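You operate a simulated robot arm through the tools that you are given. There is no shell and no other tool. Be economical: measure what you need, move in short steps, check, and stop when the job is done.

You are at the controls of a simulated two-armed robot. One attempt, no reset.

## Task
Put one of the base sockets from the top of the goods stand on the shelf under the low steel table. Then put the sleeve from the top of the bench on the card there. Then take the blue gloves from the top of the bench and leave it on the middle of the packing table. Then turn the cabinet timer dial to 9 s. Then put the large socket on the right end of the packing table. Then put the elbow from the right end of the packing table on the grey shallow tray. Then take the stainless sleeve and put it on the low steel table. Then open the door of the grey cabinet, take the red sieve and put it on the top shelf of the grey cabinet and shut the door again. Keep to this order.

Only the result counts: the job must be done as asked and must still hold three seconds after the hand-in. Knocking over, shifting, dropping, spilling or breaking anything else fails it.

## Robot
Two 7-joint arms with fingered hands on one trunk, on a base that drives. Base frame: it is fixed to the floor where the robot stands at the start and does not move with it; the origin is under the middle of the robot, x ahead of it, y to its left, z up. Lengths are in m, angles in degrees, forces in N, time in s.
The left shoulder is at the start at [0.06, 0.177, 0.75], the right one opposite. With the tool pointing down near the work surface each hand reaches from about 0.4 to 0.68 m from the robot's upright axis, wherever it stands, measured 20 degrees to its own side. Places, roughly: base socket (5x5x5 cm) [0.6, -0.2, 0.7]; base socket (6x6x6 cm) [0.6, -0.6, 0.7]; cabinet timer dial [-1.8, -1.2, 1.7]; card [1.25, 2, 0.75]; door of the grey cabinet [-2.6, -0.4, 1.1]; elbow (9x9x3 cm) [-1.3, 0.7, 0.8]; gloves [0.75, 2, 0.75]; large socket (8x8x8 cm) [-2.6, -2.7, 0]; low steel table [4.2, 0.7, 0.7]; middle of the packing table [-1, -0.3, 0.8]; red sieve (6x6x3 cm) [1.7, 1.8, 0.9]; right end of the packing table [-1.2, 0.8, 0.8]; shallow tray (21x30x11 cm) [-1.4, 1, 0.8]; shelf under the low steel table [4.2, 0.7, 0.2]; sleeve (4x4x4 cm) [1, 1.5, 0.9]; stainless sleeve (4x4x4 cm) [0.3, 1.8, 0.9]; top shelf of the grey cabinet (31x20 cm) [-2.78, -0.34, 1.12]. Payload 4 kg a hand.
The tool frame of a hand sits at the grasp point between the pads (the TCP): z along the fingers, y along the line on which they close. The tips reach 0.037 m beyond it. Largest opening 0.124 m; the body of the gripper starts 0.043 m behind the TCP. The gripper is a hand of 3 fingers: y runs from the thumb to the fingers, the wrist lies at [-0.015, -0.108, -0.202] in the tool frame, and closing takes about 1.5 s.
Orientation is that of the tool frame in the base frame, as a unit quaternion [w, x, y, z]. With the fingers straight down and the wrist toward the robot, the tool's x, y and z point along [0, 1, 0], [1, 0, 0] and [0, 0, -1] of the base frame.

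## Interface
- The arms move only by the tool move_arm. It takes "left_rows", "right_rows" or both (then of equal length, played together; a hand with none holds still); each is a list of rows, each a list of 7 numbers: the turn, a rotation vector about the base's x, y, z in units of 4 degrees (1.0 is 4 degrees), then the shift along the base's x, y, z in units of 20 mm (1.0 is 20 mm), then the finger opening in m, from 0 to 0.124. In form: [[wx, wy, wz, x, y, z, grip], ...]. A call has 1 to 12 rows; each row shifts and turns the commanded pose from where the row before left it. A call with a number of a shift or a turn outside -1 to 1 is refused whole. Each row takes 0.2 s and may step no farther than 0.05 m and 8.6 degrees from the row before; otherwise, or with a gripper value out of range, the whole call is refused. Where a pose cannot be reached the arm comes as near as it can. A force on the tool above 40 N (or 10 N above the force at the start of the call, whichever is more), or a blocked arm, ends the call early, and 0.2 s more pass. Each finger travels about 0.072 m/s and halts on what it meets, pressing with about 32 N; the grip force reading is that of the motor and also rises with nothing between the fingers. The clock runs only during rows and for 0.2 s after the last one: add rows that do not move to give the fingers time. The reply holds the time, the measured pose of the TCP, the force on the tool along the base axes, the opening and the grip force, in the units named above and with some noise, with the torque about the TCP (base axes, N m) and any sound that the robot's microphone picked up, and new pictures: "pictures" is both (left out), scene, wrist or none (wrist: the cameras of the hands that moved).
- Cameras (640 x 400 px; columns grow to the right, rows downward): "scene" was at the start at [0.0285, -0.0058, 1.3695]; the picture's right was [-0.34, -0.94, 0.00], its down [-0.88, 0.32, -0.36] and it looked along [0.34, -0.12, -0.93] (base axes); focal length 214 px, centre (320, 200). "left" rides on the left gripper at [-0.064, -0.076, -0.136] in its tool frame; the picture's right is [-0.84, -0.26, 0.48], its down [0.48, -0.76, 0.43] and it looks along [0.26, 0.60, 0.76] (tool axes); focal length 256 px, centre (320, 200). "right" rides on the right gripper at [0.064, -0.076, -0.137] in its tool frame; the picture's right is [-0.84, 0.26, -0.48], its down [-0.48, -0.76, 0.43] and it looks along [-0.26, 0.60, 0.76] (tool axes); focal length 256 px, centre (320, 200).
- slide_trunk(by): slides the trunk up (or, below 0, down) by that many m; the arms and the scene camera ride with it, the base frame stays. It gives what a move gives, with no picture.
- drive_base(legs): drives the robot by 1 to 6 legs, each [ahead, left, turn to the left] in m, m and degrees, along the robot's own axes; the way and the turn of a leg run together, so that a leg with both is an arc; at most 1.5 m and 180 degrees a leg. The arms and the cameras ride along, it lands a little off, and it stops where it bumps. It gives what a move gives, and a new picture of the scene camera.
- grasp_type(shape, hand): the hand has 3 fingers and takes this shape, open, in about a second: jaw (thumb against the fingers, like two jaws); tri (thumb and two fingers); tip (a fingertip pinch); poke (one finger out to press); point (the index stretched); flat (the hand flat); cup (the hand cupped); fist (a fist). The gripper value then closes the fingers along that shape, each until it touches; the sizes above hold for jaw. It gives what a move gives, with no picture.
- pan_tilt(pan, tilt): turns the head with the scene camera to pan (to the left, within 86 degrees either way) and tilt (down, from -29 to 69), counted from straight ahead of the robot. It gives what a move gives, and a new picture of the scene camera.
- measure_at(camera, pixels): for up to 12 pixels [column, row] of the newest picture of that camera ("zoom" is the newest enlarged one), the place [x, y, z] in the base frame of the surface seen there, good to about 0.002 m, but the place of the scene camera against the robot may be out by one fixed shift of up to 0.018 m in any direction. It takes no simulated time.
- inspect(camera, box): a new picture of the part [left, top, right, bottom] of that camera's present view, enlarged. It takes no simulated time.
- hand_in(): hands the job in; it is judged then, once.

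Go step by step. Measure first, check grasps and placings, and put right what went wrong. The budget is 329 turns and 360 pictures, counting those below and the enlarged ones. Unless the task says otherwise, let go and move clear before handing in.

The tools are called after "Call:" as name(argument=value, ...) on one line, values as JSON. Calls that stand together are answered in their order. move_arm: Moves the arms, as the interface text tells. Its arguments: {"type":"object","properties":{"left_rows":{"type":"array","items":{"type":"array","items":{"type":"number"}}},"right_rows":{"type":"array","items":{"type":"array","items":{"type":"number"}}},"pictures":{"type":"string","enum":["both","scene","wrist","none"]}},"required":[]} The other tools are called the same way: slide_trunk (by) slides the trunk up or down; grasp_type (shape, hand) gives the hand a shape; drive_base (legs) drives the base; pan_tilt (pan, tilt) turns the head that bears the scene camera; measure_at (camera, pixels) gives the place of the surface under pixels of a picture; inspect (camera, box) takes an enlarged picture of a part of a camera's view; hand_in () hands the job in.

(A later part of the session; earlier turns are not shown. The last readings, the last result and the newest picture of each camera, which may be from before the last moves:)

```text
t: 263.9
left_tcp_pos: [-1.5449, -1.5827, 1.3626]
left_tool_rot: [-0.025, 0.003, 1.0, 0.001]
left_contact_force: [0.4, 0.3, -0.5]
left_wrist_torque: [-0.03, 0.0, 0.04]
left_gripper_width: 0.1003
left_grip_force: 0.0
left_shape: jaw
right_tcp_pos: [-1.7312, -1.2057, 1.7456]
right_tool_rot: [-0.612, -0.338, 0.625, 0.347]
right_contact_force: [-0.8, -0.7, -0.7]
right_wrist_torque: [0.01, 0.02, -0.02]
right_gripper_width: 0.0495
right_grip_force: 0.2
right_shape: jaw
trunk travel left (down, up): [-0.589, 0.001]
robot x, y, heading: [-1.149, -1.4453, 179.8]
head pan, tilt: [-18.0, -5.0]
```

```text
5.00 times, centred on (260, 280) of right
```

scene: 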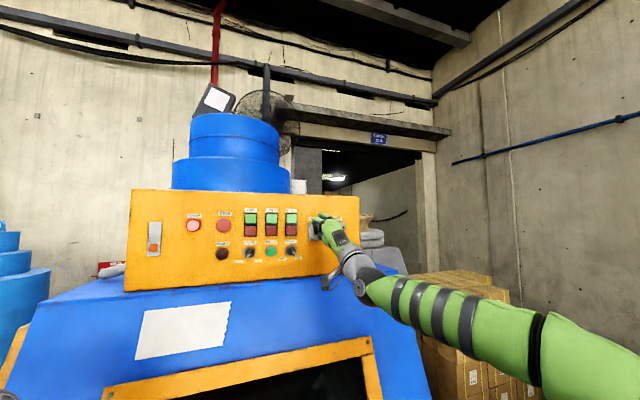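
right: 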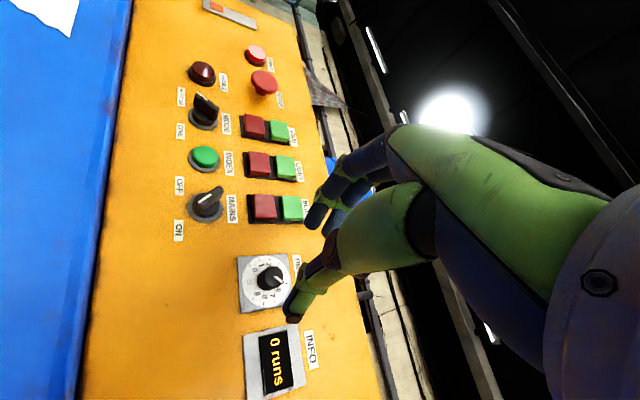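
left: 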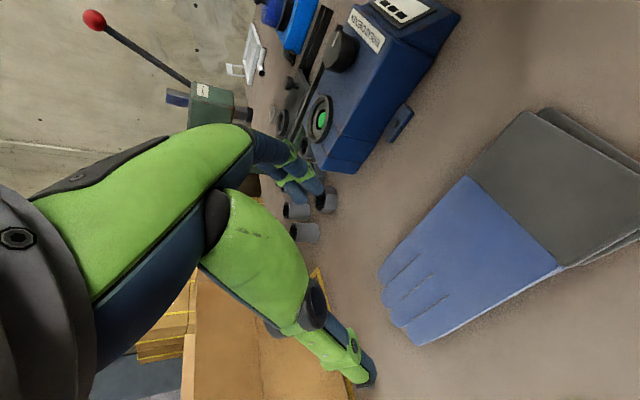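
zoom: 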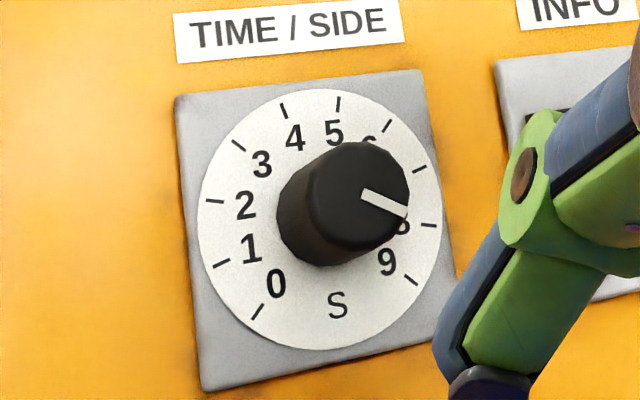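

The pointer shows ≈8.7; about 9–10° remain. Rotate the open hand back 24°, regrip, and turn a further 10°.

Call:
move_arm(right_rows=[[1, 0, 0, 0, 0, 0, 0.05], [1, 0, 0, 0, 0, 0, 0.05], [1, 0, 0, 0, 0, 0, 0.05], [1, 0, 0, 0, 0, 0, 0.05], [1, 0, 0, 0, 0, 0, 0.05], [1, 0, 0, 0, 0, 0, 0.05], [0, 0, 0, -1, 0, 0, 0.05], [0, 0, 0, -1, 0, 0, 0.05], [0, 0, 0, -1, 0, 0, 0.05], [0, 0, 0, -1, 0, 0, 0.05], [0, 0, 0, 0, 0, 0, 0.05]], pictures="none")

Call:
move_arm(right_rows=[[0, 0, 0, 0, 0, 0, 0.02], [0, 0, 0, 0, 0, 0, 0.0], [0, 0, 0, 0, 0, 0, 0], [0, 0, 0, 0, 0, 0, 0], [-1, 0, 0, 0, 0, 0, 0], [-1, 0, 0, 0, 0, 0, 0], [-0.6, 0, 0, 0, 0, 0, 0], [0, 0, 0, 0, 0, 0, 0], [0, 0, 0, 0, 0, 0, 0.02], [0, 0, 0, 0, 0, 0, 0.05], [0, 0, 0, 0, 0, 0, 0.05]], pictures="none")

Call:
move_arm(right_rows=[[0, 0, 0, 1, 0, 0, 0.05], [0, 0, 0, 1, 0, 0, 0.05], [0, 0, 0, 1, 0, 0, 0.05], [0, 0, 0, 1, 0, 0, 0.05], [0, 0, 0, 1, 0, 0, 0.05]], pictures="none")

Call:
inspect(camera="right", box=[210, 240, 290, 320])

```text
t: 266.3
left_tcp_pos: [-1.5442, -1.5832, 1.362]
left_tool_rot: [-0.025, 0.004, 1.0, 0.0]
left_contact_force: [0.0, 1.2, -0.1]
left_wrist_torque: [0.03, 0.04, 0.02]
left_gripper_width: 0.1002
left_grip_force: 0.1
left_shape: jaw
right_tcp_pos: [-1.811, -1.2051, 1.7468]
right_tool_rot: [-0.528, -0.457, 0.54, 0.469]
right_contact_force: [0.4, 0.1, 1.1]
right_wrist_torque: [0.02, -0.05, 0.0]
right_gripper_width: 0.0497
right_grip_force: 0.2
right_shape: jaw
trunk travel left (down, up): [-0.589, 0.001]
robot x, y, heading: [-1.1573, -1.442, 179.4]
head pan, tilt: [-18.0, -5.0]
```

```text
t: 268.7
left_tcp_pos: [-1.5446, -1.5832, 1.3629]
left_tool_rot: [-0.025, 0.003, 1.0, 0.001]
left_contact_force: [-0.4, -0.5, -0.3]
left_wrist_torque: [0.03, 0.02, 0.04]
left_gripper_width: 0.1
left_grip_force: 0.1
left_shape: jaw
right_tcp_pos: [-1.8096, -1.2057, 1.7466]
right_tool_rot: [-0.568, -0.408, 0.58, 0.418]
right_contact_force: [0.7, -0.3, 0.0]
right_wrist_torque: [-0.01, 0.02, 0.0]
right_gripper_width: 0.0494
right_grip_force: 0.2
right_shape: jaw
trunk travel left (down, up): [-0.589, 0.001]
robot x, y, heading: [-1.1509, -1.4415, 179.6]
head pan, tilt: [-18.0, -5.0]
```

```text
t: 269.9
left_tcp_pos: [-1.5442, -1.5832, 1.3628]
left_tool_rot: [-0.026, 0.004, 1.0, 0.001]
left_contact_force: [0.3, 0.6, 0.2]
left_wrist_torque: [0.01, -0.01, 0.0]
left_gripper_width: 0.1004
left_grip_force: 0.0
left_shape: jaw
right_tcp_pos: [-1.7106, -1.2044, 1.7461]
right_tool_rot: [-0.567, -0.408, 0.58, 0.419]
right_contact_force: [0.1, -0.5, 0.5]
right_wrist_torque: [-0.03, -0.01, 0.0]
right_gripper_width: 0.05
right_grip_force: 0.1
right_shape: jaw
trunk travel left (down, up): [-0.589, 0.001]
robot x, y, heading: [-1.151, -1.4426, 179.3]
head pan, tilt: [-18.0, -5.0]
```

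```text
5.00 times, centred on (250, 280) of right
```

zoom: 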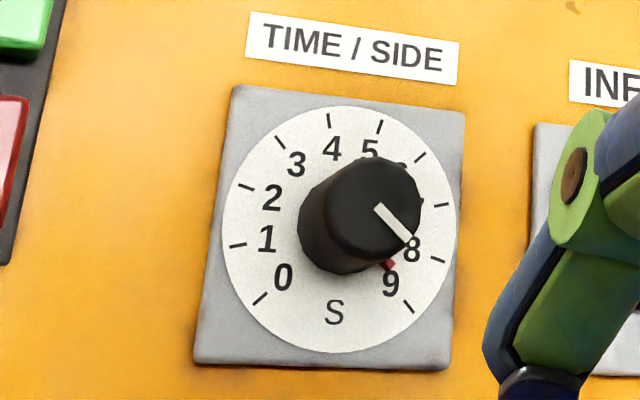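

Now close to 9 (red tip by the 9). I move the hand aside and read it straight from the scene camera.

Call:
move_arm(right_rows=[[0, 0, 0, 1, 1, 0, 0.05], [0, 0, 0, 1, 1, -1, 0.05], [0, 0, 0, 1, 1, -1, 0.05], [0, 0, 0, 1, 1, -1, 0.05], [0, 0, 0, 0, 0, -1, 0.05]], pictures="none")

Call:
inspect(camera="scene", box=[296, 215, 344, 245])

```text
t: 271.1
left_tcp_pos: [-1.5458, -1.5836, 1.3617]
left_tool_rot: [-0.025, 0.004, 1.0, 0.0]
left_contact_force: [-0.4, -0.1, 0.0]
left_wrist_torque: [0.02, -0.03, 0.0]
left_gripper_width: 0.1004
left_grip_force: 0.0
left_shape: jaw
right_tcp_pos: [-1.6306, -1.1259, 1.6654]
right_tool_rot: [-0.568, -0.409, 0.579, 0.417]
right_contact_force: [0.3, -0.4, 0.6]
right_wrist_torque: [0.01, -0.01, 0.0]
right_gripper_width: 0.0495
right_grip_force: 0.1
right_shape: jaw
trunk travel left (down, up): [-0.589, 0.001]
robot x, y, heading: [-1.1555, -1.4435, 179.7]
head pan, tilt: [-18.0, -5.0]
```

```text
13.33 times, centred on (320, 230) of scene
```

zoom: 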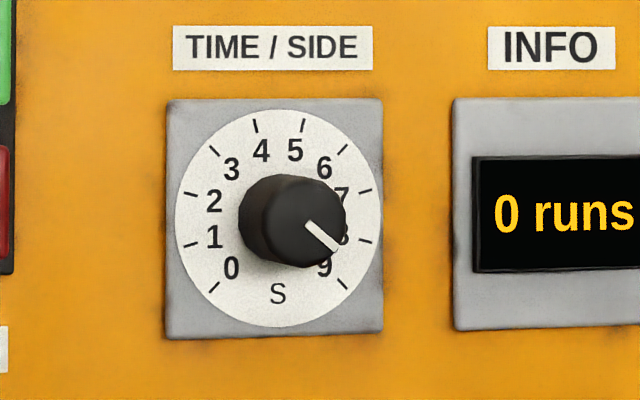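

The line is ≈4–5° short of the 9 mark (131° vs 136°). One more small turn.

Call:
move_arm(right_rows=[[0, 0, 0, 0, 0, 1, 0.05], [0, 0, 0, -1, -1, 1, 0.05], [0, 0, 0, -1, -1, 1, 0.05], [0, 0, 0, -1, -1, 1, 0.05], [0, 0, 0, -1, -1, 0, 0.05], [0, 0, 0, -1, 0, 0, 0.05], [0, 0, 0, -1, 0, 0, 0.05], [0, 0, 0, -1, 0, 0, 0.05], [0, 0, 0, -1, 0, 0, 0.05], [0, 0, 0, -1, 0, 0, 0.05], [0, 0, 0, 0, 0, 0, 0.05]], pictures="none")

Call:
move_arm(right_rows=[[0, 0, 0, 0, 0, 0, 0.02], [0, 0, 0, 0, 0, 0, 0.0], [0, 0, 0, 0, 0, 0, 0], [0, 0, 0, 0, 0, 0, 0], [-1, 0, 0, 0, 0, 0, 0], [-1, 0, 0, 0, 0, 0, 0], [0, 0, 0, 0, 0, 0, 0], [0, 0, 0, 0, 0, 0, 0.02], [0, 0, 0, 0, 0, 0, 0.05], [0, 0, 0, 0, 0, 0, 0.05]], pictures="none")

Call:
move_arm(right_rows=[[0, 0, 0, 1, 0, 0, 0.05], [0, 0, 0, 1, 0, 0, 0.05], [0, 0, 0, 1, 0, 0, 0.05], [0, 0, 0, 1, 0, 0, 0.05], [0, 0, 0, 1, 0, 0, 0.05], [0, 0, 0, 1, 1, 0, 0.05], [0, 0, 0, 1, 1, -1, 0.05], [0, 0, 0, 1, 1, -1, 0.05], [0, 0, 0, 1, 1, -1, 0.05], [0, 0, 0, 0, 0, -1, 0.05]], pictures="none")

Call:
inspect(camera="scene", box=[296, 215, 344, 245])

```text
t: 273.5
left_tcp_pos: [-1.5435, -1.5828, 1.3624]
left_tool_rot: [-0.026, 0.003, 1.0, 0.001]
left_contact_force: [-0.3, -0.7, -0.3]
left_wrist_torque: [0.01, 0.01, -0.02]
left_gripper_width: 0.1002
left_grip_force: 0.1
left_shape: jaw
right_tcp_pos: [-1.8112, -1.2062, 1.7466]
right_tool_rot: [-0.568, -0.409, 0.579, 0.419]
right_contact_force: [0.3, -0.4, 0.4]
right_wrist_torque: [-0.02, 0.0, -0.01]
right_gripper_width: 0.0497
right_grip_force: 0.0
right_shape: jaw
trunk travel left (down, up): [-0.589, 0.001]
robot x, y, heading: [-1.1538, -1.4432, 179.7]
head pan, tilt: [-18.0, -5.0]
```

```text
t: 275.7
left_tcp_pos: [-1.545, -1.5839, 1.3627]
left_tool_rot: [-0.025, 0.003, 1.0, 0.001]
left_contact_force: [-0.3, -0.4, 0.0]
left_wrist_torque: [0.0, 0.02, -0.03]
left_gripper_width: 0.1004
left_grip_force: 0.0
left_shape: jaw
right_tcp_pos: [-1.812, -1.2063, 1.7478]
right_tool_rot: [-0.596, -0.368, 0.607, 0.376]
right_contact_force: [0.2, -1.1, 0.4]
right_wrist_torque: [-0.03, 0.01, 0.04]
right_gripper_width: 0.0496
right_grip_force: 0.0
right_shape: jaw
trunk travel left (down, up): [-0.589, 0.001]
robot x, y, heading: [-1.1526, -1.4472, 179.5]
head pan, tilt: [-18.0, -5.0]
```

```text
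t: 277.9
left_tcp_pos: [-1.5454, -1.5827, 1.3623]
left_tool_rot: [-0.027, 0.003, 1.0, 0.001]
left_contact_force: [0.6, -0.5, 0.0]
left_wrist_torque: [0.02, -0.04, -0.01]
left_gripper_width: 0.1001
left_grip_force: 0.1
left_shape: jaw
right_tcp_pos: [-1.6308, -1.1244, 1.6679]
right_tool_rot: [-0.595, -0.367, 0.608, 0.376]
right_contact_force: [-0.3, -0.2, 0.2]
right_wrist_torque: [0.03, 0.01, 0.0]
right_gripper_width: 0.0499
right_grip_force: 0.0
right_shape: jaw
trunk travel left (down, up): [-0.589, 0.001]
robot x, y, heading: [-1.1543, -1.442, 179.6]
head pan, tilt: [-18.0, -5.0]
```

```text
13.33 times, centred on (320, 230) of scene
```

zoom: 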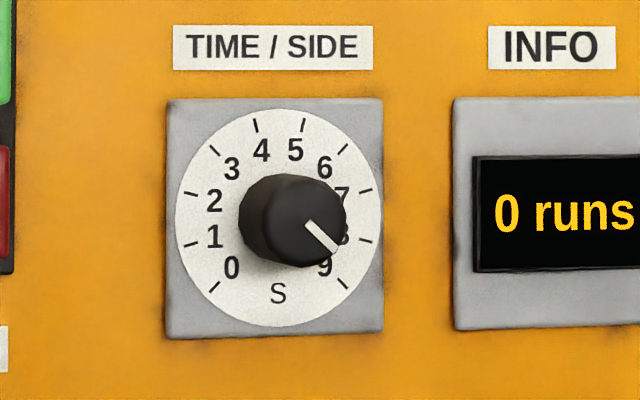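

Call:
inspect(camera="scene", box=[308, 222, 326, 240])

```text
16.00 times, centred on (317, 231) of scene
```

zoom: 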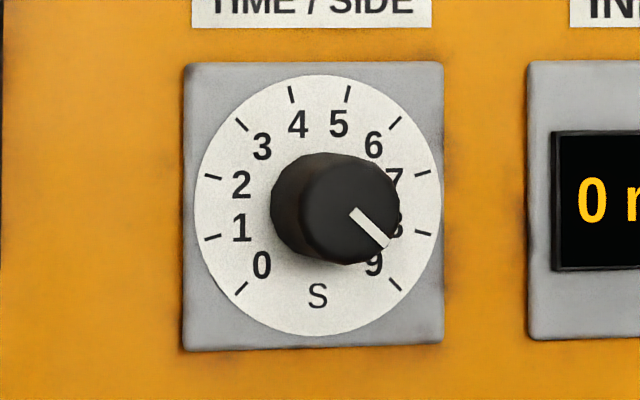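

The line now aligns with the 9 mark (135° vs 136°). Dial done. Back away and look for the large socket near (−2.6,−2.7).

Call:
drive_base(legs=[[-0.1, 0.9, 0]])

Call:
pan_tilt(pan=10, tilt=35)

```text
t: 282.7
left_tcp_pos: [-1.4531, -2.4869, 1.3634]
left_tool_rot: [-0.025, 0.005, 1.0, 0.001]
left_contact_force: [0.0, -0.3, 0.0]
left_wrist_torque: [0.02, 0.01, -0.02]
left_gripper_width: 0.1004
left_grip_force: 0.0
left_shape: jaw
right_tcp_pos: [-1.5375, -2.0255, 1.6692]
right_tool_rot: [-0.594, -0.367, 0.608, 0.378]
right_contact_force: [0.4, 1.3, -0.9]
right_wrist_torque: [0.04, 0.02, 0.02]
right_gripper_width: 0.0499
right_grip_force: 0.0
right_shape: jaw
trunk travel left (down, up): [-0.589, 0.001]
robot x, y, heading: [-1.0625, -2.3459, 179.6]
head pan, tilt: [-18.0, -5.0]
```

scene: 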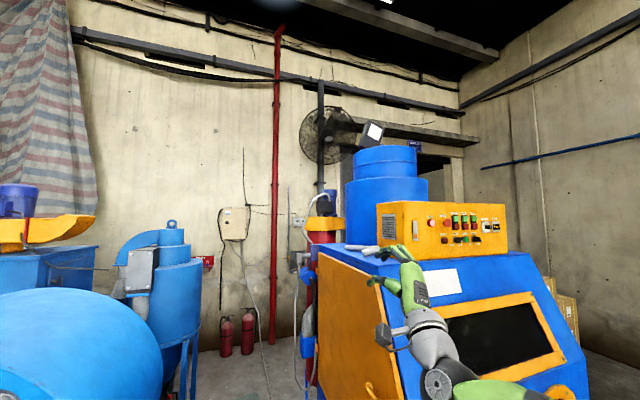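

```text
t: 283.8
left_tcp_pos: [-1.4539, -2.4848, 1.361]
left_tool_rot: [-0.025, 0.005, 1.0, 0.0]
left_contact_force: [-1.5, 0.5, 0.1]
left_wrist_torque: [-0.01, 0.01, 0.01]
left_gripper_width: 0.1001
left_grip_force: 0.1
left_shape: jaw
right_tcp_pos: [-1.5381, -2.0262, 1.6681]
right_tool_rot: [-0.595, -0.367, 0.607, 0.377]
right_contact_force: [0.3, 0.5, -0.5]
right_wrist_torque: [0.02, 0.02, 0.03]
right_gripper_width: 0.0497
right_grip_force: 0.0
right_shape: jaw
trunk travel left (down, up): [-0.589, 0.001]
robot x, y, heading: [-1.0614, -2.3451, 179.4]
head pan, tilt: [10.0, 35.0]
```

scene: 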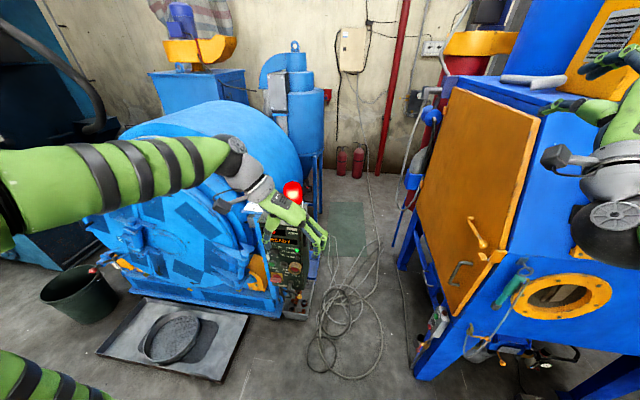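

Call:
measure_at(camera="scene", pixels=[[345, 225], [332, 240], [365, 210], [315, 310], [290, 240], [310, 270], [405, 270], [395, 380], [345, 340], [375, 300], [320, 200], [330, 210]])

Call:
inspect(camera="scene", box=[270, 140, 430, 240])

```text
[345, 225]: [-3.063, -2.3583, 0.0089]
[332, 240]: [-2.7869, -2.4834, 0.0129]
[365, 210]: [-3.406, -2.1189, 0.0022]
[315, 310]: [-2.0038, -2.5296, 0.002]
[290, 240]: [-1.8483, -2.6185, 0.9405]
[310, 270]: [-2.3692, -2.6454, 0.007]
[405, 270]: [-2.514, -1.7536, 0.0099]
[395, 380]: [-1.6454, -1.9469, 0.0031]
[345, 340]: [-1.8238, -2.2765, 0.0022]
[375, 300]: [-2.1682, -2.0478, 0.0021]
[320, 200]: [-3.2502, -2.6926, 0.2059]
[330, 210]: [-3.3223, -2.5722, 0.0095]
```

```text
4.00 times, centred on (350, 190) of scene
```

zoom: 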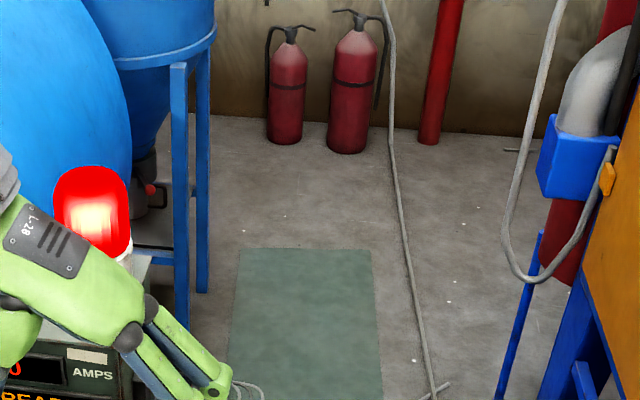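

The place (−2.6,−2.7) would be near pixel (303,255), hidden by the left hand. I move the left hand aside.

Call:
move_arm(left_rows=[[0, 0, 0, 0, -1, -1, 0.1], [0, 0, 0, 0, -1, -1, 0.1], [0, 0, 0, 0, -1, -1, 0.1], [0, 0, 0, 0, -1, -1, 0.1], [0, 0, 0, 0, -1, -1, 0.1], [0, 0, 0, 0, -1, -1, 0.1], [0, 0, 0, 0, -1, 0, 0.1], [0, 0, 0, 0, -1, 0, 0.1]], pictures="scene")

Call:
inspect(camera="scene", box=[250, 190, 410, 290])

```text
t: 285.6
left_tcp_pos: [-1.4526, -2.6443, 1.2429]
left_tool_rot: [-0.025, 0.006, 1.0, 0.0]
left_contact_force: [0.3, 0.5, -0.2]
left_wrist_torque: [0.03, -0.03, -0.01]
left_gripper_width: 0.1002
left_grip_force: 0.0
left_shape: jaw
right_tcp_pos: [-1.5384, -2.0264, 1.6675]
right_tool_rot: [-0.594, -0.366, 0.608, 0.378]
right_contact_force: [0.5, 0.1, -0.7]
right_wrist_torque: [-0.01, 0.03, 0.04]
right_gripper_width: 0.0498
right_grip_force: 0.1
right_shape: jaw
trunk travel left (down, up): [-0.589, 0.001]
robot x, y, heading: [-1.0606, -2.3468, 179.6]
head pan, tilt: [10.0, 35.0]
```

scene: 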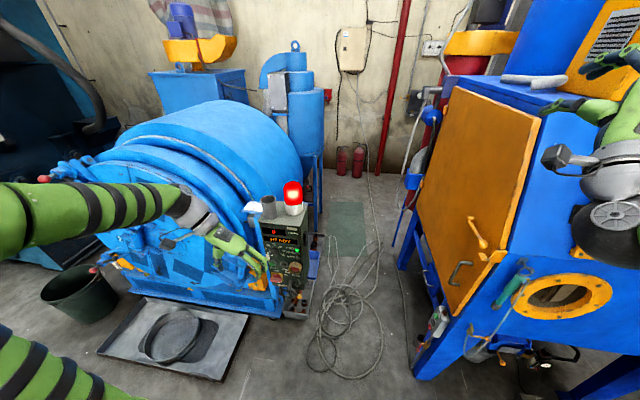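

```text
4.00 times, centred on (330, 240) of scene
```

zoom: 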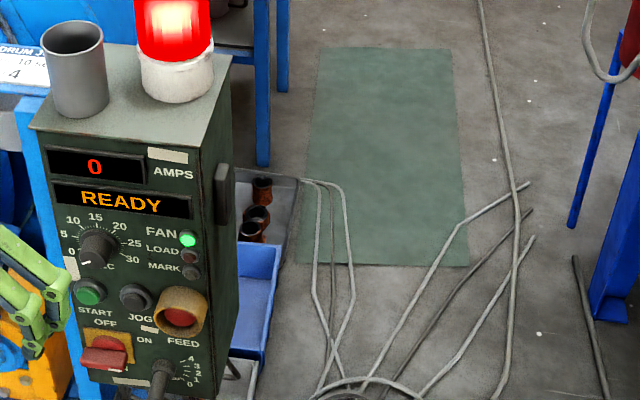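

A grey bin beside the drum holds brown sockets at zoom (258,215). Measure.

Call:
measure_at(camera="zoom", pixels=[[262, 185], [262, 200], [256, 212], [250, 232], [285, 190], [278, 240], [255, 260], [240, 330], [290, 250], [75, 60], [100, 100]])

Call:
inspect(camera="scene", box=[305, 225, 335, 260])

```text
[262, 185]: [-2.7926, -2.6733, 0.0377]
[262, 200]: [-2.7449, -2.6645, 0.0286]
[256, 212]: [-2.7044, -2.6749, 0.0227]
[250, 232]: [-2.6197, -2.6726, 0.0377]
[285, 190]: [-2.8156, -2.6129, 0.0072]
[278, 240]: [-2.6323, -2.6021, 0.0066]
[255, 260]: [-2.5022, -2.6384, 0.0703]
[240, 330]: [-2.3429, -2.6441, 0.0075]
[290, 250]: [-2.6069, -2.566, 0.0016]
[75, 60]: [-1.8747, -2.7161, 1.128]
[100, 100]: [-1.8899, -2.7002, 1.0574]
```

```text
11.43 times, centred on (320, 242) of scene
```

zoom: 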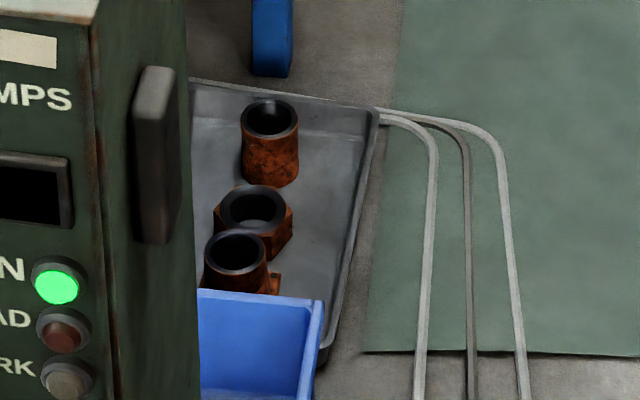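

The low floor tray holds several brown fittings; I need a closer look. First fold the right hand back to pointing down and inwards.

Call:
move_arm(right_rows=[[0.94, 0, 0, 0, -0.7, -0.5, 0.08], [0.94, 0, 0, 0, -0.7, -0.5, 0.08], [0.94, 0, 0, 0, -0.7, -0.5, 0.08], [0.94, 0, 0, 0, -0.7, -0.5, 0.08], [0.94, 0, 0, 0, -0.7, -0.5, 0.08], [0.94, 0, 0, 0, -0.7, -0.5, 0.08], [0.94, 0, 0, 0, -0.7, -0.5, 0.08], [0, -1, 0, 0, 0, -0.7, 0.08], [0, -1, 0, 0, 0, -0.7, 0.08], [0, -1, 0, 0, 0, -0.7, 0.08], [0, -1, 0, 0, 0, -0.7, 0.08], [0, -1, 0, 0, 0, -0.7, 0.08]], pictures="none")

Call:
move_arm(right_rows=[[0, -1, 0, 0, 0, -0.7, 0.08], [0, -1, 0, 0, 0, -0.7, 0.08], [0, -1, 0, 0, 0, -0.7, 0.08], [0, -1, 0, 0, 0, -0.7, 0.08], [0, -1, 0, 0, 0, -0.7, 0.08], [0, -1, 0, 0, 0, -0.7, 0.08], [0, -1, 0, 0, 0, -0.7, 0.08], [0, -1, 0, 0, 0, -0.7, 0.08], [0, -1, 0, 0, 0, -0.7, 0.08], [0, -1, 0, 0, 0, -0.7, 0.08], [0, -1, 0, 0, 0, -0.7, 0.08], [0, -1, 0, 0, 0, -0.7, 0.08]], pictures="none")

Call:
move_arm(right_rows=[[0, -1, 0, 0, 0, 0, 0.08], [0, -1, 0, 0, 0, 0, 0.08], [0, -1, 0, 0, 0, 0, 0.08], [0, -1, 0, 0, 0, 0, 0.08], [0, -1, 0, 0, 0, 0, 0.08], [0, -0.7, 0, 0, 0, 0, 0.08]], pictures="none")

```text
t: 288.1
left_tcp_pos: [-1.4528, -2.6444, 1.2423]
left_tool_rot: [-0.025, 0.005, 1.0, 0.0]
left_contact_force: [-0.1, -0.2, 0.2]
left_wrist_torque: [0.01, 0.02, -0.02]
left_gripper_width: 0.1002
left_grip_force: 0.1
left_shape: jaw
right_tcp_pos: [-1.5381, -2.1245, 1.5282]
right_tool_rot: [-0.399, -0.574, 0.584, 0.412]
right_contact_force: [-0.1, 0.8, -0.7]
right_wrist_torque: [-0.04, 0.04, 0.04]
right_gripper_width: 0.0796
right_grip_force: 0.0
right_shape: jaw
trunk travel left (down, up): [-0.589, 0.001]
robot x, y, heading: [-1.0633, -2.3441, 179.6]
head pan, tilt: [10.0, 35.0]
```

```text
t: 290.8
left_tcp_pos: [-1.4541, -2.6435, 1.2422]
left_tool_rot: [-0.026, 0.005, 1.0, 0.001]
left_contact_force: [0.9, -0.7, 0.5]
left_wrist_torque: [0.04, 0.03, -0.05]
left_gripper_width: 0.1002
left_grip_force: 0.1
left_shape: jaw
right_tcp_pos: [-1.5375, -2.1247, 1.3596]
right_tool_rot: [-0.126, -0.692, 0.697, 0.144]
right_contact_force: [0.2, -0.4, 0.3]
right_wrist_torque: [-0.01, -0.02, 0.0]
right_gripper_width: 0.0795
right_grip_force: 0.0
right_shape: jaw
trunk travel left (down, up): [-0.589, 0.001]
robot x, y, heading: [-1.0618, -2.3461, 179.5]
head pan, tilt: [10.0, 35.0]
```

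```text
t: 292.1
left_tcp_pos: [-1.4536, -2.644, 1.2433]
left_tool_rot: [-0.025, 0.005, 1.0, 0.001]
left_contact_force: [-0.4, -0.1, 0.0]
left_wrist_torque: [-0.02, 0.04, 0.04]
left_gripper_width: 0.1005
left_grip_force: 0.0
left_shape: jaw
right_tcp_pos: [-1.5374, -2.1245, 1.3592]
right_tool_rot: [0.014, -0.706, 0.708, 0.004]
right_contact_force: [-0.1, 0.1, 0.7]
right_wrist_torque: [0.01, 0.01, -0.03]
right_gripper_width: 0.0797
right_grip_force: 0.0
right_shape: jaw
trunk travel left (down, up): [-0.589, 0.001]
robot x, y, heading: [-1.0645, -2.3462, 179.4]
head pan, tilt: [10.0, 35.0]
```

Call:
move_arm(left_rows=[[0, 0, 0, 0, 1, 0.5, 0.1], [0, 0, 0, 0, 1, 0.5, 0.1], [0, 0, 0, 0, 1, 0.5, 0.1], [0, 0, 0, 0, 1, 0.5, 0.1], [0, 0, 0, 0, 1, 0.5, 0.1], [0, 0, 0, 0, 1, 0.5, 0.1], [0, 0, 0, 0, 1, 0.5, 0.1], [0, 0, 0, 0, 1, 0.5, 0.1]], pictures="none")

Call:
drive_base(legs=[[0, -0.18, 0.5], [0.6, 0, 0]])

Call:
pan_tilt(pan=35, tilt=50)

```text
t: 293.9
left_tcp_pos: [-1.4531, -2.484, 1.3226]
left_tool_rot: [-0.025, 0.006, 1.0, 0.001]
left_contact_force: [-0.9, 0.8, -0.3]
left_wrist_torque: [0.0, 0.03, 0.02]
left_gripper_width: 0.1001
left_grip_force: 0.1
left_shape: jaw
right_tcp_pos: [-1.5387, -2.1238, 1.3584]
right_tool_rot: [0.012, -0.707, 0.708, 0.005]
right_contact_force: [-0.2, 0.8, 0.0]
right_wrist_torque: [0.01, 0.0, 0.0]
right_gripper_width: 0.0797
right_grip_force: 0.0
right_shape: jaw
trunk travel left (down, up): [-0.589, 0.001]
robot x, y, heading: [-1.0598, -2.3417, 179.5]
head pan, tilt: [10.0, 35.0]
```

```text
t: 297.9
left_tcp_pos: [-1.9539, -2.304, 1.3244]
left_tool_rot: [-0.028, 0.007, 1.0, 0.002]
left_contact_force: [0.5, 0.4, -0.7]
left_wrist_torque: [0.02, -0.04, -0.02]
left_gripper_width: 0.1
left_grip_force: 0.0
left_shape: jaw
right_tcp_pos: [-2.0372, -1.9435, 1.3632]
right_tool_rot: [0.011, -0.705, 0.709, 0.006]
right_contact_force: [-0.7, 0.1, 0.7]
right_wrist_torque: [0.01, 0.01, 0.01]
right_gripper_width: 0.0801
right_grip_force: 0.1
right_shape: jaw
trunk travel left (down, up): [-0.589, 0.001]
robot x, y, heading: [-1.5687, -2.1649, 179.1]
head pan, tilt: [10.0, 35.0]
stopped in leg 2: the robot was blocked; the commanded pose is now the measured one
```

scene: 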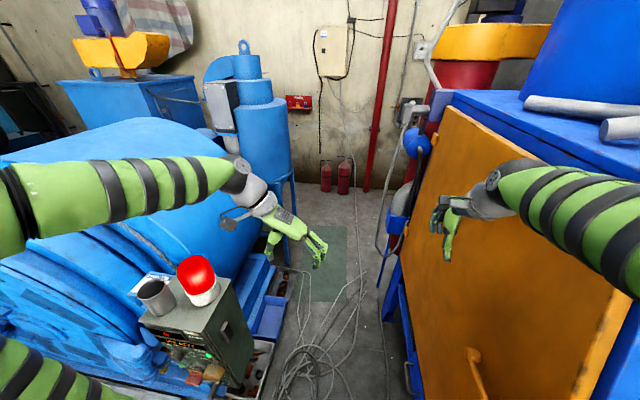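

```text
t: 298.8
left_tcp_pos: [-1.9515, -2.3051, 1.3251]
left_tool_rot: [-0.029, 0.006, 1.0, 0.001]
left_contact_force: [0.1, 0.3, -0.6]
left_wrist_torque: [0.0, -0.01, 0.03]
left_gripper_width: 0.1002
left_grip_force: 0.1
left_shape: jaw
right_tcp_pos: [-2.0352, -1.9444, 1.3641]
right_tool_rot: [0.009, -0.706, 0.708, 0.009]
right_contact_force: [-0.6, -0.9, 0.6]
right_wrist_torque: [-0.01, 0.01, 0.01]
right_gripper_width: 0.0798
right_grip_force: 0.0
right_shape: jaw
trunk travel left (down, up): [-0.589, 0.001]
robot x, y, heading: [-1.5687, -2.162, 179.4]
head pan, tilt: [35.0, 50.0]
```

scene: 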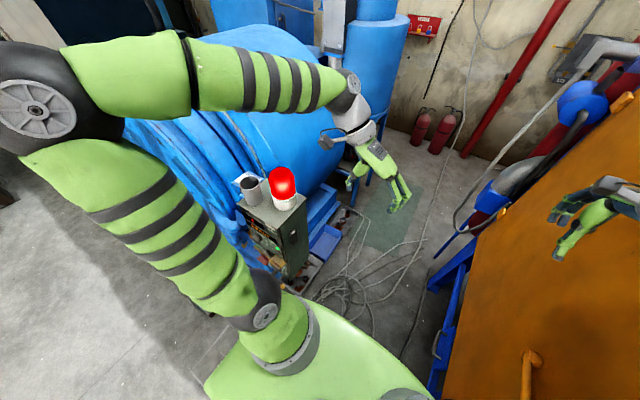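

Blocked at x −1.57. I check what touched: look right at the elbow/cabinet.

Call:
drive_base(legs=[[-0.05, 0, 0]])

Call:
pan_tilt(pan=-60, tilt=35)

Call:
pan_tilt(pan=-40, tilt=68)

```text
t: 299.7
left_tcp_pos: [-1.9118, -2.3064, 1.3239]
left_tool_rot: [-0.026, 0.005, 1.0, 0.0]
left_contact_force: [1.2, -1.8, 1.2]
left_wrist_torque: [0.01, 0.07, 0.05]
left_gripper_width: 0.1002
left_grip_force: 0.1
left_shape: jaw
right_tcp_pos: [-1.9953, -1.9455, 1.3607]
right_tool_rot: [0.012, -0.706, 0.708, 0.006]
right_contact_force: [0.2, 0.4, -0.4]
right_wrist_torque: [0.05, 0.07, -0.02]
right_gripper_width: 0.0799
right_grip_force: 0.1
right_shape: jaw
trunk travel left (down, up): [-0.589, 0.001]
robot x, y, heading: [-1.5221, -2.1675, 179.3]
head pan, tilt: [35.0, 50.0]
```

scene: 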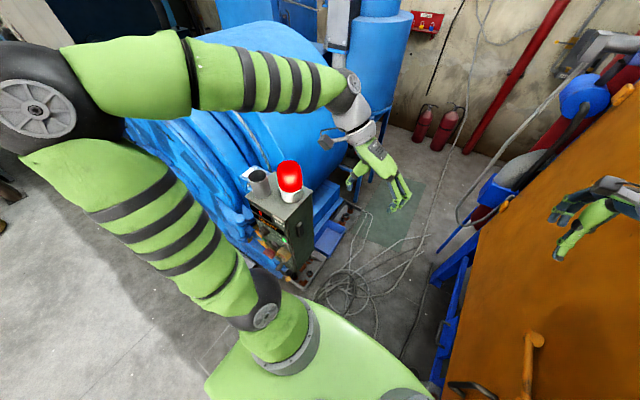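

```text
t: 301.4
left_tcp_pos: [-1.9145, -2.3061, 1.3222]
left_tool_rot: [-0.025, 0.005, 1.0, 0.0]
left_contact_force: [-0.2, -0.6, 0.0]
left_wrist_torque: [0.03, 0.01, 0.06]
left_gripper_width: 0.1003
left_grip_force: 0.0
left_shape: jaw
right_tcp_pos: [-1.9984, -1.9459, 1.3588]
right_tool_rot: [0.013, -0.706, 0.708, 0.006]
right_contact_force: [1.1, -0.3, 0.6]
right_wrist_torque: [-0.01, 0.02, 0.02]
right_gripper_width: 0.0798
right_grip_force: 0.1
right_shape: jaw
trunk travel left (down, up): [-0.589, 0.001]
robot x, y, heading: [-1.5224, -2.1669, 179.4]
head pan, tilt: [-60.0, 35.0]
```

scene: 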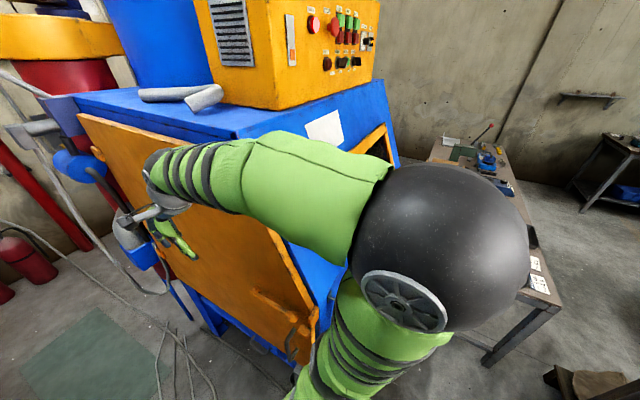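

```text
t: 302.4
left_tcp_pos: [-1.9134, -2.3058, 1.3226]
left_tool_rot: [-0.025, 0.005, 1.0, 0.001]
left_contact_force: [-0.8, -0.5, -0.2]
left_wrist_torque: [0.01, 0.02, 0.01]
left_gripper_width: 0.1001
left_grip_force: 0.1
left_shape: jaw
right_tcp_pos: [-1.9984, -1.9454, 1.3597]
right_tool_rot: [0.013, -0.706, 0.708, 0.006]
right_contact_force: [-0.1, -0.2, -1.1]
right_wrist_torque: [0.02, -0.03, 0.02]
right_gripper_width: 0.0801
right_grip_force: 0.3
right_shape: jaw
trunk travel left (down, up): [-0.589, 0.001]
robot x, y, heading: [-1.5267, -2.1656, 179.6]
head pan, tilt: [-40.0, 68.0]
```

scene: 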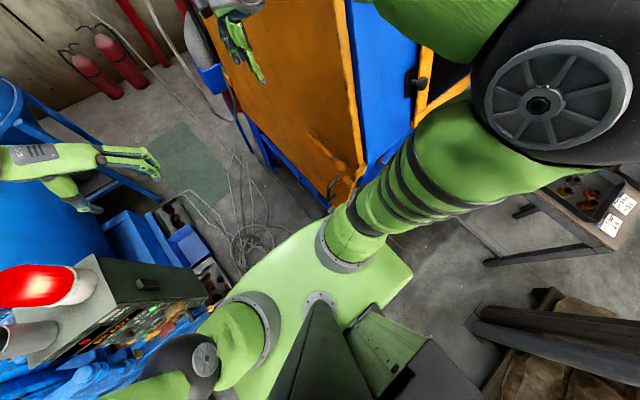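

The right upper arm met the cabinet's front corner. From here the floor tray is better visible at (165–225, 200–290); zoom in.

Call:
inspect(camera="scene", box=[130, 180, 258, 300])

Call:
inspect(camera="left", box=[0, 0, 640, 400])

```text
3.33 times, centred on (194, 240) of scene
```

zoom: 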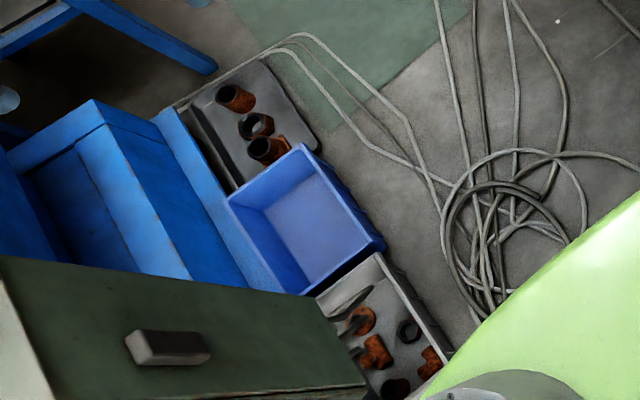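

```text
1.00 times, centred on (320, 200) of left (not enlarged: the box is as wide or as high as the picture)
```

zoom: 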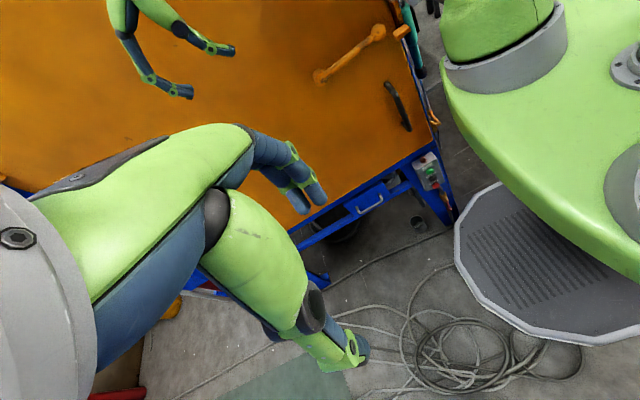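

Call:
measure_at(camera="zoom", pixels=[[457, 235], [490, 190], [470, 275], [565, 330], [430, 180], [320, 280], [450, 215], [420, 225], [635, 340], [300, 385]])

```text
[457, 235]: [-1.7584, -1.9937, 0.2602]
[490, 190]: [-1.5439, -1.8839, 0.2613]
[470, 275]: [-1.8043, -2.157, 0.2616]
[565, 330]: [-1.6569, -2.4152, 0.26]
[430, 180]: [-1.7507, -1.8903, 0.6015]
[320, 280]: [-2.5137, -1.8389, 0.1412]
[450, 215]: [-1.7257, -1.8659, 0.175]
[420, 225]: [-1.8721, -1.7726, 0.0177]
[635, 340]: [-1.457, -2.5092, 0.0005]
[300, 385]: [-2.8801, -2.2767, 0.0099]
```

The base is 0.28 m in radius; it met the cabinet leg (outer y≈−1.88). Aisle floor is clear from −1.88 to −2.56, so centre y≈−2.22. I plan to enter sideways facing the drum (heading 270) with hands high; measure heights of beacon, drum, tray and bins.

Call:
drive_base(legs=[[-0.47, 0.04, 0.5]])

Call:
pan_tilt(pan=20, tilt=30)

```text
t: 305.2
left_tcp_pos: [-1.4385, -2.3531, 1.3214]
left_tool_rot: [-0.024, -0.002, 1.0, 0.0]
left_contact_force: [0.4, -0.9, 0.4]
left_wrist_torque: [-0.02, 0.01, -0.02]
left_gripper_width: 0.1004
left_grip_force: 0.0
left_shape: jaw
right_tcp_pos: [-1.529, -1.9935, 1.3602]
right_tool_rot: [-0.013, 0.711, -0.703, -0.006]
right_contact_force: [0.4, -0.3, 0.6]
right_wrist_torque: [-0.02, 0.0, -0.01]
right_gripper_width: 0.0798
right_grip_force: 0.1
right_shape: jaw
trunk travel left (down, up): [-0.589, 0.001]
robot x, y, heading: [-1.0525, -2.21, -180.0]
head pan, tilt: [-40.0, 68.0]
```

scene: 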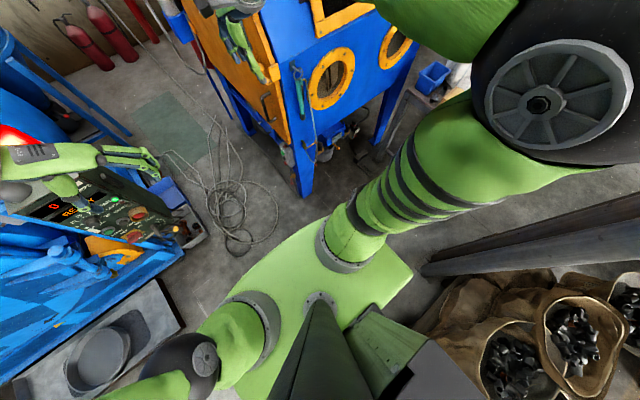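

```text
t: 306.6
left_tcp_pos: [-1.44, -2.353, 1.3227]
left_tool_rot: [-0.026, -0.002, 1.0, 0.001]
left_contact_force: [0.9, 0.2, 0.6]
left_wrist_torque: [0.01, 0.04, 0.01]
left_gripper_width: 0.1002
left_grip_force: 0.1
left_shape: jaw
right_tcp_pos: [-1.5298, -1.9938, 1.36]
right_tool_rot: [-0.013, 0.711, -0.704, -0.006]
right_contact_force: [1.1, -0.6, 0.2]
right_wrist_torque: [0.04, 0.01, 0.02]
right_gripper_width: 0.0799
right_grip_force: 0.1
right_shape: jaw
trunk travel left (down, up): [-0.589, 0.001]
robot x, y, heading: [-1.0515, -2.2063, -179.7]
head pan, tilt: [20.0, 30.0]
```

scene: 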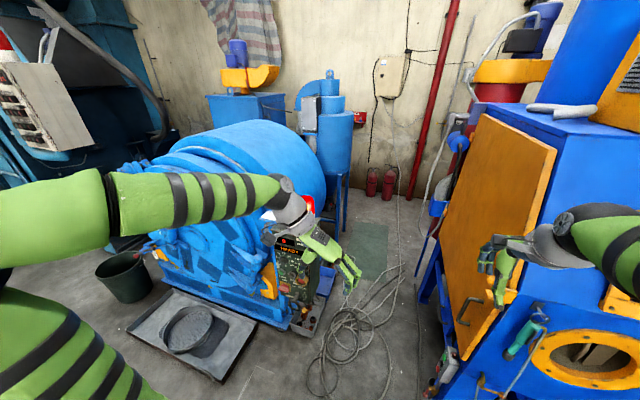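

Call:
measure_at(camera="scene", pixels=[[308, 200], [250, 125], [220, 140], [300, 165], [325, 160], [330, 75], [340, 110], [175, 160], [300, 330], [320, 320], [335, 190], [350, 180]])

```text
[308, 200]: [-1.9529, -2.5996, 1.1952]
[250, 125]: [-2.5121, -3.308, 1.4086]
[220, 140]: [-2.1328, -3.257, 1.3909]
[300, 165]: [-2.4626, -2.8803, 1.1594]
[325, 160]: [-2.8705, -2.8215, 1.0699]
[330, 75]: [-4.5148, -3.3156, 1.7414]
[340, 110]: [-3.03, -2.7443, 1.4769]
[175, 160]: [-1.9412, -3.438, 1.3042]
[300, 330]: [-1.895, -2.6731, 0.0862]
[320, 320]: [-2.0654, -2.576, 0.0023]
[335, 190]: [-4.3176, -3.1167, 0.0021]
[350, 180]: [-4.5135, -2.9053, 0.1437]
```

Beacon top ≈1.25 and drum ≤1.2 at y>−2.9. I raise both hands to z≈1.5 and yaw the left hand back so its wrist faces the robot.

Call:
move_arm(left_rows=[[0, 0, 1, 0, 0, 1, 0.1], [0, 0, 1, 0, 0, 1, 0.1], [0, 0, 1, 0, 0, 1, 0.1], [0, 0, 1, 0, 0, 1, 0.1], [0, 0, 1, 0, 0, 1, 0.1], [0, 0, 1, 0, 0, 1, 0.1], [0, 0, 1, 0, 0, 1, 0.1], [0, 0, 1, 0, 0, 1, 0.1], [0, 0, 1, 0, 0, 1, 0.1], [0, 0, 1, 0, 0, 0, 0.1], [0, 0, 1, 0, 0, 0, 0.1], [0, 0, 1, 0, 0, 0, 0.1]], right_rows=[[0, 0, 0, 0, 0, 1, 0.1], [0, 0, 0, 0, 0, 1, 0.1], [0, 0, 0, 0, 0, 1, 0.1], [0, 0, 0, 0, 0, 1, 0.1], [0, 0, 0, 0, 0, 1, 0.1], [0, 0, 0, 0, 0, 1, 0.1], [0, 0, 0, 0, 0, 1, 0.1], [0, 0, 0, 0, 0, 1, 0.1], [0, 0, 0, 0, 0, 0, 0.1], [0, 0, 0, 0, 0, 0, 0.1], [0, 0, 0, 0, 0, 0, 0.1], [0, 0, 0, 0, 0, 0, 0.1]], pictures="none")

Call:
move_arm(left_rows=[[0, 0, 1, 0, 0, 0, 0.1], [0, 0, 1, 0, 0, 0, 0.1], [0, 0, 1, 0, 0, 0, 0.1], [0, 0, 1, 0, 0, 0, 0.1], [0, 0, 1, 0, 0, 0, 0.1], [0, 0, 1, 0, 0, 0, 0.1], [0, 0, 1, 0, 0, 0, 0.1], [0, 0, 1, 0, 0, 0, 0.1], [0, 0, 1, 0, 0, 0, 0.1], [0, 0, 1, 0, 0, 0, 0.1], [0, 0, 0.5, 0, 0, 0, 0.1]], pictures="none")

Call:
drive_base(legs=[[0, 0, 90]])

```text
t: 309.1
left_tcp_pos: [-1.4404, -2.3529, 1.5026]
left_tool_rot: [-0.023, -0.41, 0.912, -0.009]
left_contact_force: [-0.5, -0.2, 0.5]
left_wrist_torque: [0.0, 0.03, 0.0]
left_gripper_width: 0.1005
left_grip_force: 0.0
left_shape: jaw
right_tcp_pos: [-1.5305, -1.994, 1.5197]
right_tool_rot: [-0.013, 0.711, -0.703, -0.005]
right_contact_force: [1.0, -0.3, -0.3]
right_wrist_torque: [0.02, 0.02, -0.02]
right_gripper_width: 0.1
right_grip_force: 0.0
right_shape: jaw
trunk travel left (down, up): [-0.589, 0.001]
robot x, y, heading: [-1.054, -2.2094, -179.5]
head pan, tilt: [20.0, 30.0]
```

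```text
t: 311.6
left_tcp_pos: [-1.4415, -2.3543, 1.5021]
left_tool_rot: [0.018, 0.709, -0.705, 0.017]
left_contact_force: [-0.5, -0.5, -0.9]
left_wrist_torque: [0.01, -0.03, 0.02]
left_gripper_width: 0.1001
left_grip_force: 0.1
left_shape: jaw
right_tcp_pos: [-1.5301, -1.9951, 1.5188]
right_tool_rot: [-0.013, 0.71, -0.704, -0.006]
right_contact_force: [0.2, 0.8, -0.2]
right_wrist_torque: [0.0, 0.02, 0.02]
right_gripper_width: 0.0999
right_grip_force: 0.0
right_shape: jaw
trunk travel left (down, up): [-0.589, 0.001]
robot x, y, heading: [-1.0508, -2.2098, -179.7]
head pan, tilt: [20.0, 30.0]
```

```text
t: 315.8
left_tcp_pos: [-0.9057, -2.5987, 1.5029]
left_tool_rot: [0.001, 1.0, 0.001, 0.025]
left_contact_force: [-0.5, 0.0, 0.7]
left_wrist_torque: [0.02, 0.02, 0.0]
left_gripper_width: 0.1001
left_grip_force: 0.1
left_shape: jaw
right_tcp_pos: [-1.2651, -2.6882, 1.5184]
right_tool_rot: [-0.005, 1.0, 0.005, -0.014]
right_contact_force: [0.6, 0.0, -0.2]
right_wrist_torque: [-0.04, -0.01, -0.03]
right_gripper_width: 0.0999
right_grip_force: 0.0
right_shape: jaw
trunk travel left (down, up): [-0.589, 0.001]
robot x, y, heading: [-1.0478, -2.2037, -89.6]
head pan, tilt: [20.0, 30.0]
```

scene: 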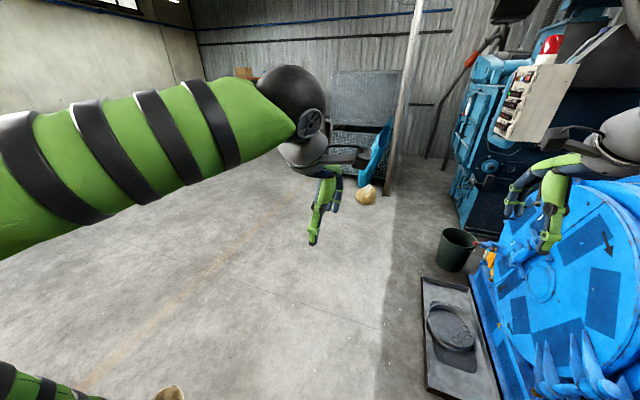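

Now strafe right along the aisle at y≈−2.215.

Call:
drive_base(legs=[[0.012, -0.9, -0.3]])

Call:
pan_tilt(pan=-40, tilt=60)

```text
t: 320.6
left_tcp_pos: [-1.8177, -2.6106, 1.5029]
left_tool_rot: [0.001, 1.0, -0.003, 0.025]
left_contact_force: [0.4, 0.1, -0.8]
left_wrist_torque: [-0.01, 0.03, 0.01]
left_gripper_width: 0.1003
left_grip_force: 0.1
left_shape: jaw
right_tcp_pos: [-2.1781, -2.6977, 1.5202]
right_tool_rot: [-0.006, 1.0, 0.002, -0.013]
right_contact_force: [-0.5, 0.8, 0.3]
right_wrist_torque: [0.02, -0.02, -0.02]
right_gripper_width: 0.0996
right_grip_force: 0.0
right_shape: jaw
trunk travel left (down, up): [-0.589, 0.001]
robot x, y, heading: [-1.9633, -2.218, -90.4]
head pan, tilt: [20.0, 30.0]
```

scene: 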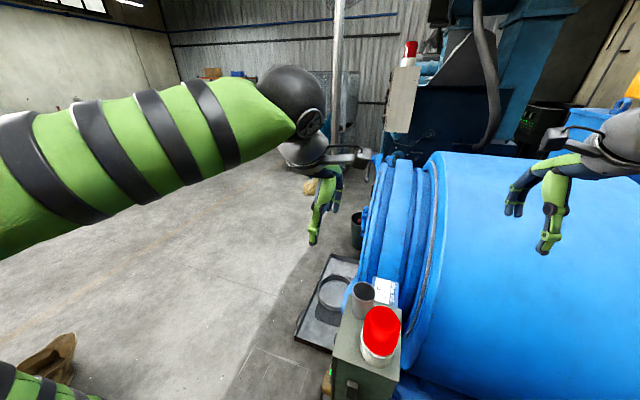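

```text
t: 321.9
left_tcp_pos: [-1.8178, -2.6107, 1.503]
left_tool_rot: [0.001, 1.0, -0.002, 0.025]
left_contact_force: [0.0, -0.6, 0.5]
left_wrist_torque: [-0.01, -0.01, -0.01]
left_gripper_width: 0.1001
left_grip_force: 0.1
left_shape: jaw
right_tcp_pos: [-2.178, -2.6984, 1.5194]
right_tool_rot: [-0.005, 1.0, 0.002, -0.013]
right_contact_force: [-0.2, -0.1, -0.6]
right_wrist_torque: [-0.02, 0.0, -0.01]
right_gripper_width: 0.0996
right_grip_force: 0.0
right_shape: jaw
trunk travel left (down, up): [-0.589, 0.001]
robot x, y, heading: [-1.9586, -2.2217, -90.2]
head pan, tilt: [-40.0, 60.0]
```

scene: 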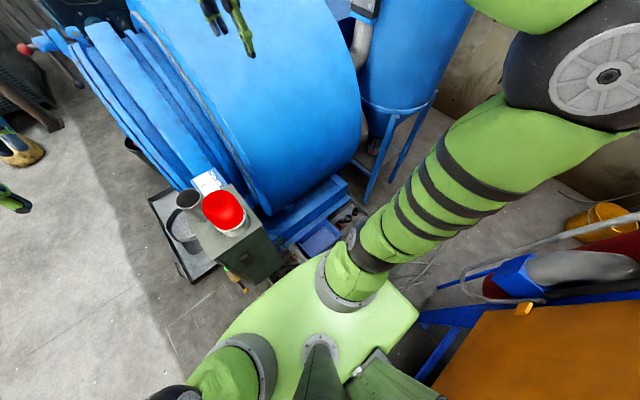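

Passing fine. Continue 0.45 m further.

Call:
drive_base(legs=[[0, -0.45, 0.2]])

Call:
pan_tilt(pan=-15, tilt=69)

```text
t: 324.6
left_tcp_pos: [-2.2673, -2.6091, 1.5021]
left_tool_rot: [0.002, 1.0, 0.0, 0.026]
left_contact_force: [-0.1, 0.5, 0.4]
left_wrist_torque: [0.01, -0.01, -0.01]
left_gripper_width: 0.1003
left_grip_force: 0.0
left_shape: jaw
right_tcp_pos: [-2.6287, -2.6966, 1.5187]
right_tool_rot: [-0.006, 1.0, 0.003, -0.012]
right_contact_force: [0.6, 0.1, 0.4]
right_wrist_torque: [-0.03, -0.01, -0.01]
right_gripper_width: 0.0997
right_grip_force: 0.0
right_shape: jaw
trunk travel left (down, up): [-0.589, 0.001]
robot x, y, heading: [-2.4092, -2.2167, -90.1]
head pan, tilt: [-40.0, 60.0]
```

scene: 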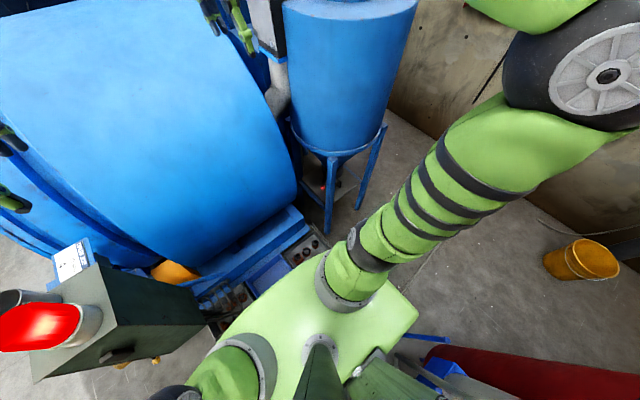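

```text
t: 325.5
left_tcp_pos: [-2.2664, -2.6091, 1.5018]
left_tool_rot: [0.001, 1.0, 0.0, 0.026]
left_contact_force: [-0.5, 0.5, -0.8]
left_wrist_torque: [0.0, 0.01, -0.01]
left_gripper_width: 0.1002
left_grip_force: 0.0
left_shape: jaw
right_tcp_pos: [-2.6266, -2.697, 1.5187]
right_tool_rot: [-0.006, 1.0, 0.003, -0.013]
right_contact_force: [-0.4, 0.7, -0.6]
right_wrist_torque: [-0.04, 0.0, 0.02]
right_gripper_width: 0.0997
right_grip_force: 0.0
right_shape: jaw
trunk travel left (down, up): [-0.589, 0.001]
robot x, y, heading: [-2.4115, -2.2154, -90.3]
head pan, tilt: [-15.0, 68.8]
```

scene: 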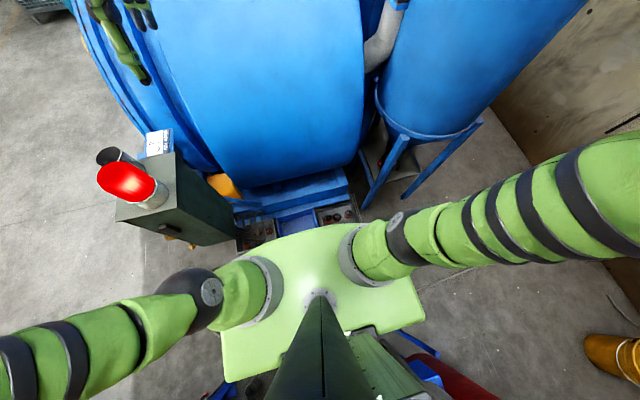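

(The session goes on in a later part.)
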